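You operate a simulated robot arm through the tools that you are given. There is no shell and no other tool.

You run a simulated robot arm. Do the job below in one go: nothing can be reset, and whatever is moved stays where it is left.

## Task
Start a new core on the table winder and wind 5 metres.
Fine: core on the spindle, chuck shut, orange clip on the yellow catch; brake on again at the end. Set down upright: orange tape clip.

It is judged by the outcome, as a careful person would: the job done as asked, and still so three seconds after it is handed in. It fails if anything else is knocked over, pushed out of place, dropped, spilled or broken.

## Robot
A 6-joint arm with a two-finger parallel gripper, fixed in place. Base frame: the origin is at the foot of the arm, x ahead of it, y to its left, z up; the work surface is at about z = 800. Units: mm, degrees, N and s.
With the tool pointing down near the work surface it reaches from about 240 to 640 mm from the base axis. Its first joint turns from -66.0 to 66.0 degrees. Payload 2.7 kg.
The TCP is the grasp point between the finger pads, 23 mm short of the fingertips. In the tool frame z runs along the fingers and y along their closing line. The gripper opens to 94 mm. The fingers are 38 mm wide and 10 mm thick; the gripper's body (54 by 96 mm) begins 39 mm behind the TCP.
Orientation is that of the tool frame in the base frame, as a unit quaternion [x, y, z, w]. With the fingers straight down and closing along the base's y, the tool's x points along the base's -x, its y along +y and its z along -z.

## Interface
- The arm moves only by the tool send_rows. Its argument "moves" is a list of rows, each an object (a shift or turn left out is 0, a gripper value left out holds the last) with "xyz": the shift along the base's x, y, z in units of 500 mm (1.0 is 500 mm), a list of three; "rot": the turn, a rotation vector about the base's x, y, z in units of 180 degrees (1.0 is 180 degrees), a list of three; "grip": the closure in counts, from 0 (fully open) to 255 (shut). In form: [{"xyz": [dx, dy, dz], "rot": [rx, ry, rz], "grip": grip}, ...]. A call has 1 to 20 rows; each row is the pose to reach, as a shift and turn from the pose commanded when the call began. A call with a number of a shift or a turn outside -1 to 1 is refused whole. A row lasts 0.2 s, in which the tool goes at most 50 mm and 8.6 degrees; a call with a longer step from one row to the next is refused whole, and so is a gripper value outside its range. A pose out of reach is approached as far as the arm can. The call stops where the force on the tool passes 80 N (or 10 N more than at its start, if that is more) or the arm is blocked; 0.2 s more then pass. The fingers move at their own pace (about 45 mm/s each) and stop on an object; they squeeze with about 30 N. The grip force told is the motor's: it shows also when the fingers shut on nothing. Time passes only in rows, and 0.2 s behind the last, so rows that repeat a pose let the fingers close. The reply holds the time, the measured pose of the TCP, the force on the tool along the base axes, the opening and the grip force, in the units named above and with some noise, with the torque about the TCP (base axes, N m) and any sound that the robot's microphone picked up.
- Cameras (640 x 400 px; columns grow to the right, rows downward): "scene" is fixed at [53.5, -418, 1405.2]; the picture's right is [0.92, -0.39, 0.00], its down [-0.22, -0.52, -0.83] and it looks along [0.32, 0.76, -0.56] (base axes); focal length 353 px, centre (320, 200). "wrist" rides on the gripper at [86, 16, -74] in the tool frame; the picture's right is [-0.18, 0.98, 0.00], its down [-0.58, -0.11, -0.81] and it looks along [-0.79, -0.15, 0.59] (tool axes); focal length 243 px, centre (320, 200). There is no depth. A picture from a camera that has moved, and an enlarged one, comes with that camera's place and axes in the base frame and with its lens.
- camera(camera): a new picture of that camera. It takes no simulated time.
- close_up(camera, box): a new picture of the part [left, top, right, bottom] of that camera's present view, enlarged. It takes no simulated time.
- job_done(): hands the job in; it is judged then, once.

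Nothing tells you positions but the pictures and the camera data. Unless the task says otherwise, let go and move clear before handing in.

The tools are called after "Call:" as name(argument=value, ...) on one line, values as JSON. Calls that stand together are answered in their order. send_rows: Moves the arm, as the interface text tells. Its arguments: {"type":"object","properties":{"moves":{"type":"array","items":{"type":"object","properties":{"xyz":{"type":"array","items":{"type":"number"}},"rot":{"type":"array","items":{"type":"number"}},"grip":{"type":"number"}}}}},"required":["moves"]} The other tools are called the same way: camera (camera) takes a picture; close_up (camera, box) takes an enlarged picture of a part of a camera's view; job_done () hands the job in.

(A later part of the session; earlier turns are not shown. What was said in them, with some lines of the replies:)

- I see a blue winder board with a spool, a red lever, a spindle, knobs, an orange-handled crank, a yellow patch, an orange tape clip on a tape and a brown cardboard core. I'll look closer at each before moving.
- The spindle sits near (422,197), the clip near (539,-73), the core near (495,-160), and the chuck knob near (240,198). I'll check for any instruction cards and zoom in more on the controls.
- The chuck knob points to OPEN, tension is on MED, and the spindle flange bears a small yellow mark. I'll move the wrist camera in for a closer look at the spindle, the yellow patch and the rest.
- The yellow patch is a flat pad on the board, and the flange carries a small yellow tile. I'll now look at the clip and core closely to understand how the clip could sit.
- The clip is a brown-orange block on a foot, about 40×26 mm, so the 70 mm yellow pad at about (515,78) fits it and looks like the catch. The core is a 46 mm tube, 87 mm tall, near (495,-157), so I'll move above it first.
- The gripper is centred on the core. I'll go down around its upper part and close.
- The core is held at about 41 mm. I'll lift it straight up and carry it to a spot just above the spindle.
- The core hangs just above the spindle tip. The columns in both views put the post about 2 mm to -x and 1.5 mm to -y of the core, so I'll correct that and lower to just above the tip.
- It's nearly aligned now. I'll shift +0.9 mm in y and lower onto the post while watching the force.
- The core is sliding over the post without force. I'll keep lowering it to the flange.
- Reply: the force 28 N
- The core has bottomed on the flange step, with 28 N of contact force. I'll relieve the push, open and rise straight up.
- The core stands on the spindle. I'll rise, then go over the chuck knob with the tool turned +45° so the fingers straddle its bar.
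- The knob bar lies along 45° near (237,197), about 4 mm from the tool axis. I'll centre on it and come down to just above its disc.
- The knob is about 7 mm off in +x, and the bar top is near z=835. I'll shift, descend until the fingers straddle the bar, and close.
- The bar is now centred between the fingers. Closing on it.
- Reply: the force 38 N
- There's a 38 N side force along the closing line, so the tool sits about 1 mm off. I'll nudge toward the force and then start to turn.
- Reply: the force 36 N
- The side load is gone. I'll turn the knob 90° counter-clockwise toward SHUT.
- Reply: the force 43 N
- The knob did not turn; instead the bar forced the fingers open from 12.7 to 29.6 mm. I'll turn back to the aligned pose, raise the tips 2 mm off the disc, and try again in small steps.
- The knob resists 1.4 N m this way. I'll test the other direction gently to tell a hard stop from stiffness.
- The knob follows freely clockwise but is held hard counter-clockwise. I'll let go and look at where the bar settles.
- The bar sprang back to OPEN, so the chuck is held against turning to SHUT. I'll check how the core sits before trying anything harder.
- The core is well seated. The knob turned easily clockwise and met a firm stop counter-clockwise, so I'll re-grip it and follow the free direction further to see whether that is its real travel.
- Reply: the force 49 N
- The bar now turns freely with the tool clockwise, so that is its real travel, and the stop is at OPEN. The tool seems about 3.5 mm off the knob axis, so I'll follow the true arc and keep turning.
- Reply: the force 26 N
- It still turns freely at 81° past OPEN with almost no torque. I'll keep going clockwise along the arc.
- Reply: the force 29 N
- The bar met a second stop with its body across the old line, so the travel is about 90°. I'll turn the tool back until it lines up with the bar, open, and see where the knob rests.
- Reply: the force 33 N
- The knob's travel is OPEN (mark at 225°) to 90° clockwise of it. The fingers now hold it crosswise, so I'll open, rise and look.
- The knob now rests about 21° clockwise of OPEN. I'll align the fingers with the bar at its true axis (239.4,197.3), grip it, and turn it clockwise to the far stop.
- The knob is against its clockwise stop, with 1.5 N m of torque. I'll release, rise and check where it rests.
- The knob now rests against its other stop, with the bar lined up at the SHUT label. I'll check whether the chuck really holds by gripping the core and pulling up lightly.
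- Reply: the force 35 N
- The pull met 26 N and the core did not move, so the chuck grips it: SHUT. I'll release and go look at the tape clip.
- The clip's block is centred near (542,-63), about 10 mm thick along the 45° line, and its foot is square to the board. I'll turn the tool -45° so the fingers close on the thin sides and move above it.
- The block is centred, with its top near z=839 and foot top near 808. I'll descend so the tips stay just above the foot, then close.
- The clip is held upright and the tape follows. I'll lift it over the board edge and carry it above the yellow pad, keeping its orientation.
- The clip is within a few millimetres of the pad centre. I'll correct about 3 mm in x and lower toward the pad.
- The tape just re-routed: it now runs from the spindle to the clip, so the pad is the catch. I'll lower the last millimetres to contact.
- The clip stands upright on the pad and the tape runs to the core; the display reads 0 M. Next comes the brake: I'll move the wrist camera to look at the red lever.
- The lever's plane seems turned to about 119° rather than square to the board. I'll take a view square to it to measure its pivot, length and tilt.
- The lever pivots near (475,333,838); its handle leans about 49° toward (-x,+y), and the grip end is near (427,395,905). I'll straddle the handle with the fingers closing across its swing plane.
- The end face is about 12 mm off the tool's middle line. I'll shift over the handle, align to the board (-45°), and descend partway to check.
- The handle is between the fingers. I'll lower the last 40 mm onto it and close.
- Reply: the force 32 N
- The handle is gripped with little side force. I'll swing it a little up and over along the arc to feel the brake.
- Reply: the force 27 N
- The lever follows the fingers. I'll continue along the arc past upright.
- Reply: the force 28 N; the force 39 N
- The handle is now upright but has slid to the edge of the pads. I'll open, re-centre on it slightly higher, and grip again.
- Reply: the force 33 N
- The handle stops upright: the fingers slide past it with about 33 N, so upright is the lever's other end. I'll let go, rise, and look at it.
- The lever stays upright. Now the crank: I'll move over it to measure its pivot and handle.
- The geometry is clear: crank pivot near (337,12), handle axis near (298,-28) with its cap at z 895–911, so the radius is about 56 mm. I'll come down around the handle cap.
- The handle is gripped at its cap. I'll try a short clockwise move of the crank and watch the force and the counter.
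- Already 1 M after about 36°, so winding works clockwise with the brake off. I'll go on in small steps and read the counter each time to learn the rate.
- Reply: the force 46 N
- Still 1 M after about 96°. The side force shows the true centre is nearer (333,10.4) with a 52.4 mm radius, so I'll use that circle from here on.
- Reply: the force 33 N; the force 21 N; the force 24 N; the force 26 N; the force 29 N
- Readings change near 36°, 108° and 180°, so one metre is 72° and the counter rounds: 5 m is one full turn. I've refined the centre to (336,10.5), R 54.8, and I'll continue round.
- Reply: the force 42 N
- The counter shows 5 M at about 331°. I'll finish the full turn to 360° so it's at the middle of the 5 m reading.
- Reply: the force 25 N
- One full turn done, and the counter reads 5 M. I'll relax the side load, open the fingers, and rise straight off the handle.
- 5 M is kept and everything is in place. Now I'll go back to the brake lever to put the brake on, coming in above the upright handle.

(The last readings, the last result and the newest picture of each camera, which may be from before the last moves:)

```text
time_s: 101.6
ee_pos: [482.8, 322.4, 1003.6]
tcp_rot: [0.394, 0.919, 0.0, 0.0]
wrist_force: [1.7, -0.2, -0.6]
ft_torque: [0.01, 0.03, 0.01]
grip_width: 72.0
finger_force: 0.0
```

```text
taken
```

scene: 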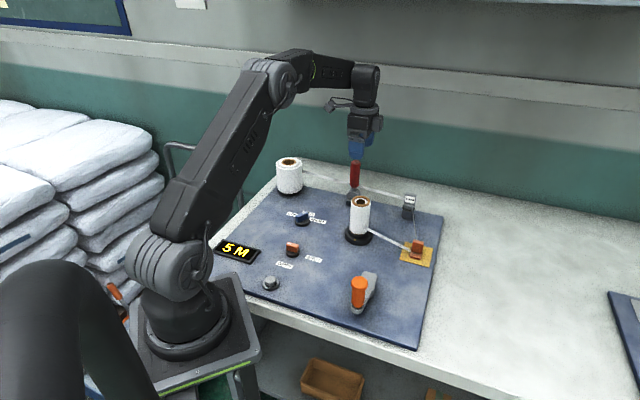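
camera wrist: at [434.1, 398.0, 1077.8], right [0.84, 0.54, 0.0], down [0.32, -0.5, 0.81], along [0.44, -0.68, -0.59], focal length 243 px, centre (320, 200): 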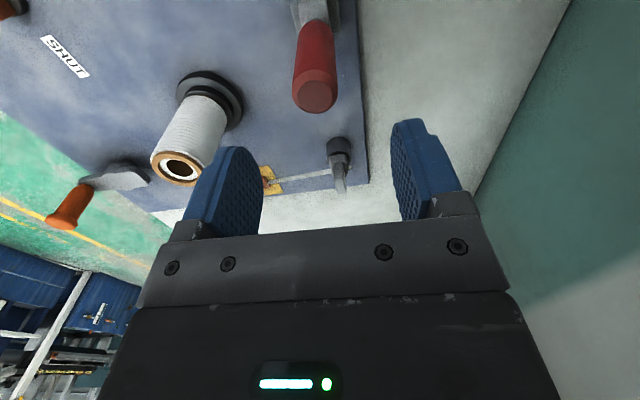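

Call:
send_rows(moves=[{"xyz": [-0.0056, 0.0058, -0.06], "grip": 60}, {"xyz": [-0.0056, 0.0058, -0.12], "grip": 60}, {"xyz": [-0.0056, 0.0058, -0.17], "grip": 60}, {"xyz": [-0.0056, 0.0058, -0.17], "grip": 255}, {"xyz": [-0.0056, 0.0058, -0.17], "grip": 255}, {"xyz": [-0.0056, 0.0058, -0.17], "grip": 255}, {"xyz": [-0.0056, 0.0058, -0.17], "grip": 255}])

Call:
camera(camera="wrist")

Call:
close_up(camera="scene", box=[300, 130, 400, 215])

```text
time_s: 103.2
ee_pos: [481.6, 325.6, 917.6]
tcp_rot: [0.392, 0.92, -0.001, -0.001]
wrist_force: [-6.3, -6.0, -0.2]
ft_torque: [0.53, -0.29, 0.73]
grip_width: 25.1
finger_force: 44.5
```

```text
taken
camera wrist: at [431.3, 399.7, 992.4], right [0.84, 0.55, 0.0], down [0.32, -0.49, 0.81], along [0.44, -0.68, -0.59], focal length 243 px, centre (320, 200)
```

wrist: 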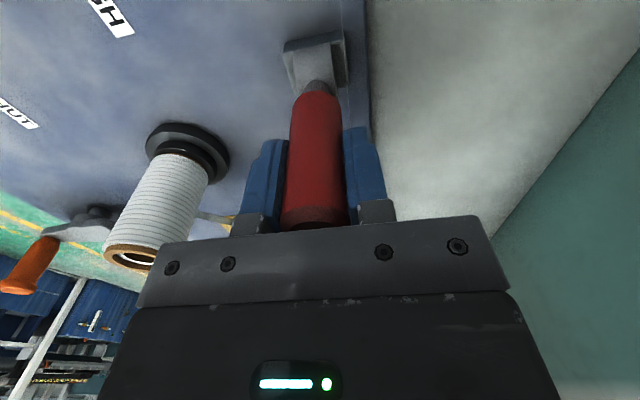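

```text
4.71 times, centred on (350, 172) of scene
camera zoom: at [53.3, -418.2, 1405.1], right [0.92, -0.39, 0.0], down [-0.22, -0.52, -0.83], along [0.32, 0.76, -0.56], focal length 1663 px, centre (179, 329)
```

zoom: 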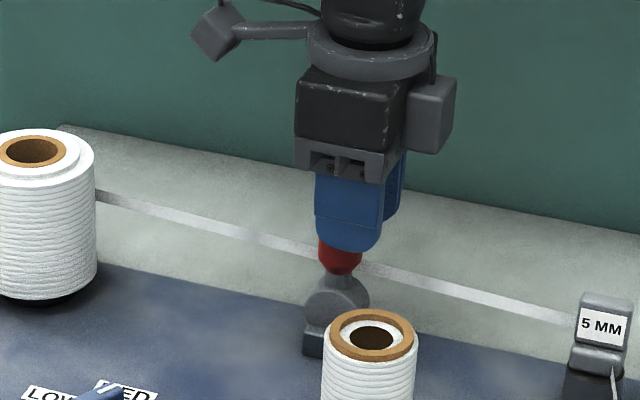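

The handle is gripped. I'll swing it back along the arc toward its original lean.

Call:
send_rows(moves=[{"xyz": [-0.0095, 0.01, -0.0008], "grip": 255}, {"xyz": [-0.0192, 0.02, -0.0024]}, {"xyz": [-0.0285, 0.0297, -0.0055]}, {"xyz": [-0.0378, 0.0394, -0.0096]}, {"xyz": [-0.0378, 0.0394, -0.0096]}])

Call:
close_up(camera="scene", box=[300, 130, 400, 215])

```text
time_s: 104.4
ee_pos: [461.1, 343.6, 913.2]
tcp_rot: [0.391, 0.92, -0.001, 0.002]
wrist_force: [-8.4, -29.0, 11.1]
ft_torque: [0.22, -1.82, 1.5]
grip_width: 25.1
finger_force: 44.4
```

```text
4.71 times, centred on (350, 172) of scene
camera zoom: at [53.0, -418.9, 1404.9], right [0.92, -0.39, 0.0], down [-0.22, -0.52, -0.83], along [0.32, 0.76, -0.56], focal length 1663 px, centre (179, 329)
```

zoom: 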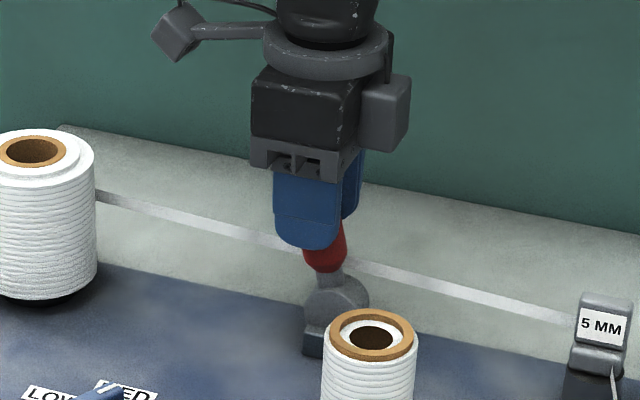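

Call:
send_rows(moves=[{"xyz": [-0.0188, 0.0168, -0.0118], "grip": 255}, {"xyz": [-0.0346, 0.0332, -0.0278]}, {"xyz": [-0.0482, 0.0474, -0.0476]}, {"xyz": [-0.0482, 0.0474, -0.0476]}])

Call:
close_up(camera="scene", box=[300, 130, 400, 215])

Call:
camera(camera="wrist")

```text
time_s: 105.4
ee_pos: [436.0, 371.4, 894.1]
tcp_rot: [0.391, 0.92, 0.002, -0.001]
wrist_force: [-45.1, -7.6, 50.8]
ft_torque: [-0.62, -1.43, 1.44]
grip_width: 25.2
finger_force: 44.7
```

```text
4.71 times, centred on (350, 172) of scene
camera zoom: at [51.6, -418.8, 1405.0], right [0.92, -0.39, 0.0], down [-0.22, -0.52, -0.83], along [0.32, 0.76, -0.56], focal length 1663 px, centre (179, 329)
```

zoom: 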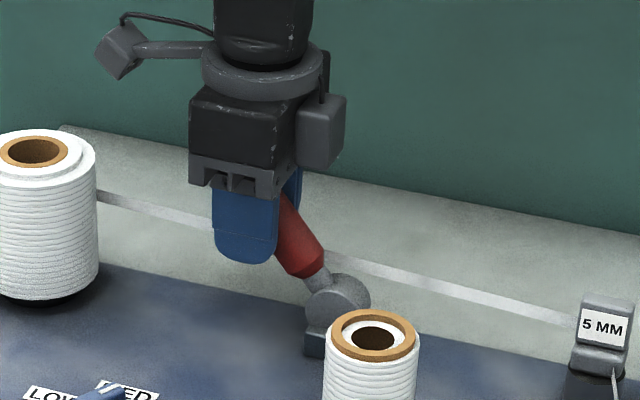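

```text
taken
camera wrist: at [385.7, 444.8, 969.5], right [0.83, 0.55, 0.0], down [0.33, -0.5, 0.8], along [0.44, -0.67, -0.59], focal length 243 px, centre (320, 200)
```

wrist: 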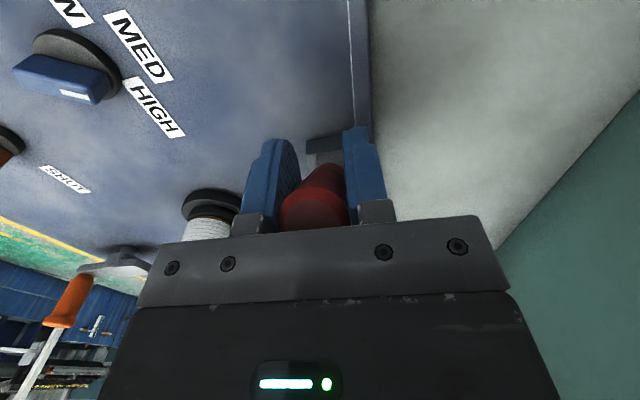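

The lever is back at about its original angle. I'll press a few millimetres more along the arc to be sure it's against the stop.

Call:
send_rows(moves=[{"xyz": [-0.0058, 0.0058, -0.0036], "grip": 255}, {"xyz": [-0.0058, 0.0058, -0.0036], "grip": 255}])

Call:
close_up(camera="scene", box=[300, 130, 400, 215])

```text
time_s: 106.0
ee_pos: [434.2, 372.0, 894.9]
tcp_rot: [0.392, 0.92, 0.002, 0.001]
wrist_force: [-45.5, -12.7, 56.6]
ft_torque: [-0.89, -1.9, 1.37]
grip_width: 25.5
finger_force: 45.2
```

```text
4.71 times, centred on (350, 172) of scene
camera zoom: at [51.5, -419.0, 1405.0], right [0.92, -0.39, 0.0], down [-0.22, -0.52, -0.83], along [0.32, 0.76, -0.56], focal length 1663 px, centre (179, 329)
```

zoom: 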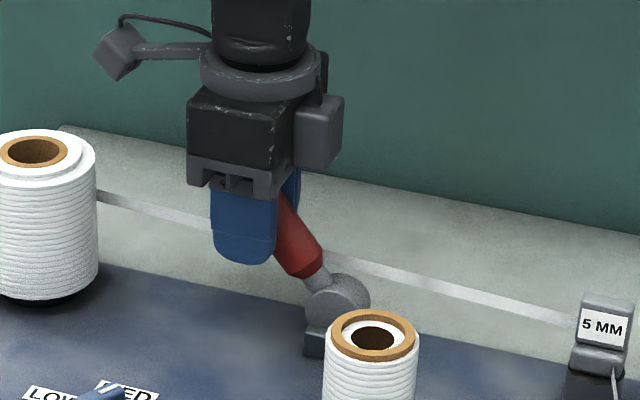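

Call:
send_rows(moves=[{"xyz": [0, 0, 0.003], "grip": 255}, {"xyz": [0, 0, 0.003], "grip": 120}, {"xyz": [0, 0, 0.003], "grip": 60}, {"xyz": [0, 0, 0.003], "grip": 60}, {"xyz": [0, 0, 0.06], "grip": 60}, {"xyz": [0, 0, 0.14], "grip": 60}, {"xyz": [0, 0, 0.2], "grip": 60}, {"xyz": [-0.04, -0.08, 0.22], "grip": 60}, {"xyz": [-0.08, -0.16, 0.22], "grip": 60}, {"xyz": [-0.12, -0.24, 0.22], "grip": 60}])

Call:
camera(camera="scene")

Call:
close_up(camera="scene", box=[316, 155, 380, 215])

```text
time_s: 108.2
ee_pos: [373.7, 250.5, 996.0]
tcp_rot: [0.394, 0.919, 0.001, 0.001]
wrist_force: [0.2, -0.6, 0.5]
ft_torque: [-0.01, 0.04, 0.01]
grip_width: 71.8
finger_force: 0.1
```

```text
taken
```

scene: 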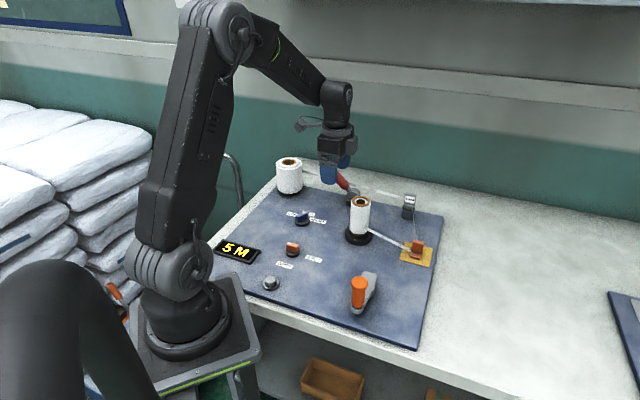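

```text
6.67 times, centred on (348, 185) of scene
camera zoom: at [53.5, -418.0, 1405.2], right [0.92, -0.39, 0.0], down [-0.22, -0.52, -0.83], along [0.32, 0.76, -0.56], focal length 2356 px, centre (133, 300)
```

zoom: 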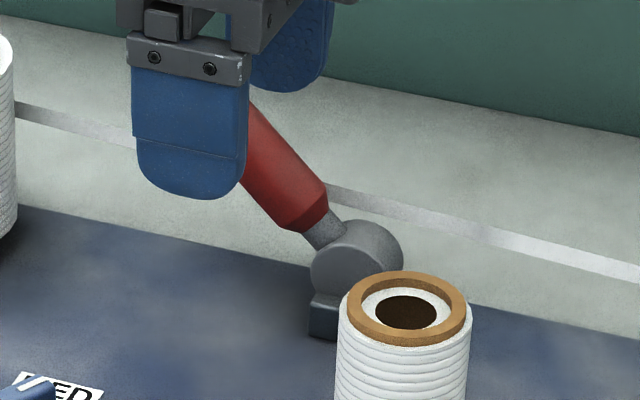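

The lever looks just as it did at the start. I'll move the arm well clear and check everything.

Call:
send_rows(moves=[{"xyz": [0.0, -0.06, 0.06], "rot": [0, 0, 0.042], "grip": 60}, {"xyz": [0.0, -0.12, 0.12], "rot": [0, 0, 0.084]}, {"xyz": [0.0, -0.19, 0.18], "rot": [0, 0, 0.126]}, {"xyz": [0.0, -0.26, 0.23], "rot": [0, 0, 0.168]}, {"xyz": [0.0, -0.34, 0.26], "rot": [0, 0, 0.21]}, {"xyz": [0.0, -0.42, 0.28], "rot": [0, 0, 0.25]}, {"xyz": [0.0, -0.5, 0.29], "rot": [0, 0, 0.2567]}, {"xyz": [0.0, -0.58, 0.3], "rot": [0, 0, 0.2567]}, {"xyz": [0.0, -0.66, 0.3], "rot": [0, 0, 0.2567]}, {"xyz": [0.0, -0.66, 0.3], "rot": [0, 0, 0.2567]}])

Call:
camera(camera="scene")

Call:
close_up(camera="scene", box=[300, 150, 460, 290])

Call:
close_up(camera="scene", box=[200, 190, 340, 290])

Call:
close_up(camera="scene", box=[316, 155, 380, 215])

```text
time_s: 110.4
ee_pos: [374.8, -80.6, 1145.5]
tcp_rot: [0.001, 1.0, 0.0, 0.001]
wrist_force: [-0.4, 1.0, -0.4]
ft_torque: [0.0, 0.02, -0.02]
grip_width: 71.8
finger_force: 0.0
```

```text
taken
```

scene: 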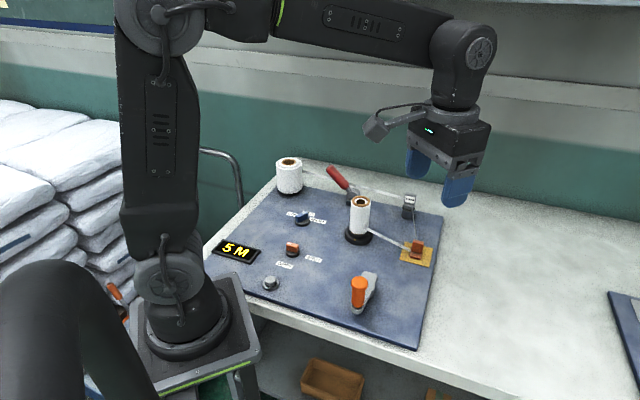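

```text
2.86 times, centred on (380, 220) of scene
camera zoom: at [53.4, -418.0, 1405.2], right [0.92, -0.39, 0.0], down [-0.22, -0.52, -0.83], along [0.32, 0.76, -0.56], focal length 1010 px, centre (149, 143)
```

zoom: 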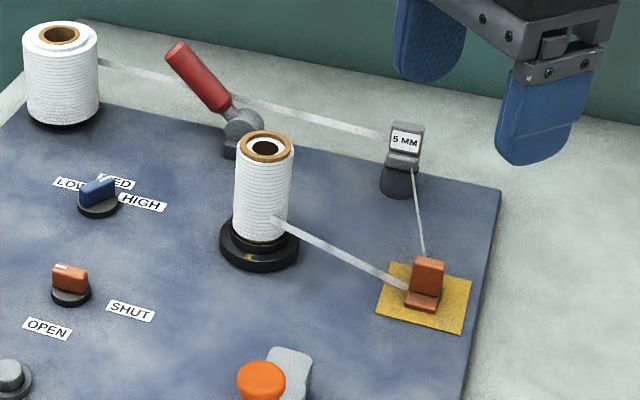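

```text
4.00 times, centred on (270, 240) of scene
camera zoom: at [53.4, -418.0, 1405.2], right [0.92, -0.39, 0.0], down [-0.22, -0.52, -0.83], along [0.32, 0.76, -0.56], focal length 1414 px, centre (520, 40)
```

zoom: 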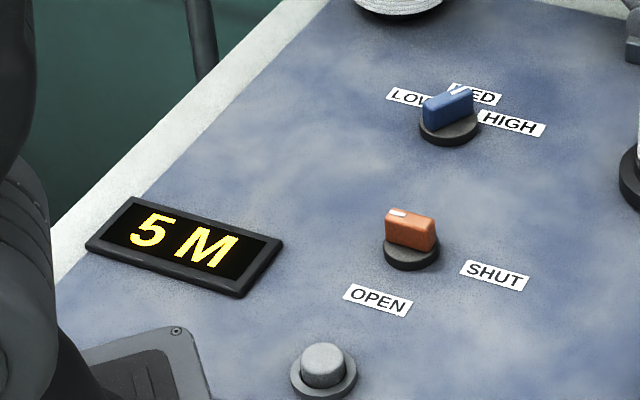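

```text
6.67 times, centred on (348, 185) of scene
camera zoom: at [53.4, -418.0, 1405.2], right [0.92, -0.39, 0.0], down [-0.22, -0.52, -0.83], along [0.32, 0.76, -0.56], focal length 2356 px, centre (133, 300)
```

zoom: 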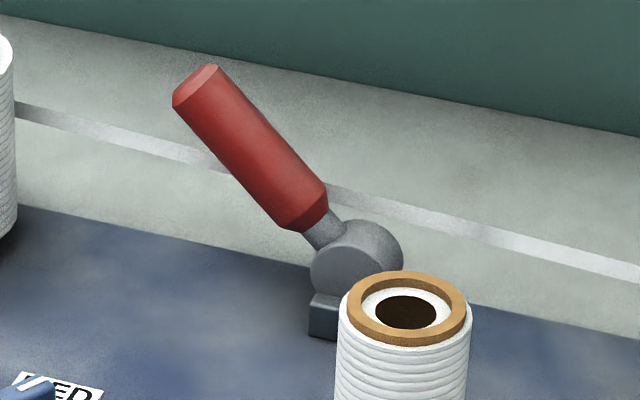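

The core is on the spindle with 5 M wound and the chuck holds it shut. The clip stands upright on the yellow catch, the brake lever is back where it started, and nothing else has moved. The arm is clear, so I'm handing in.

Call:
job_done()

```text
The job is handed in.
```

I started a new core on the winder and wound 5 metres; the job is handed in, and the result of the check hasn't come back.

- **Core:** it is seated on the spindle. After I turned the chuck knob, a light pull on the core met about 26 N and it didn't lift, so the chuck is gripping it.
- **Chuck knob:** it only turns clockwise from OPEN. At the far stop its white mark points away from the SHUT label, with the other end of the bar toward it. I went by the pull test, not the mark.
- **Clip:** I took the large yellow pad as the catch, rather than the small yellow tile on the spindle flange. As the clip came down onto the pad, the tape re-routed from the guide through the clip to the core. The clip is standing upright there.
- **Length:** the counter reads 5 M. It rounds to the nearest metre, and its changes matched one metre per 72° of crank, so I stopped at exactly one full turn.
- **Brake:** I swung the lever upright to release it and afterwards pushed it back to its original lean against the stop. The lever has no labels, so I took that starting position as "on".

I left the tension knob on MED and didn't touch the grey button. The arm let go and is clear of the winder. In the last pictures nothing was knocked over or out of place.
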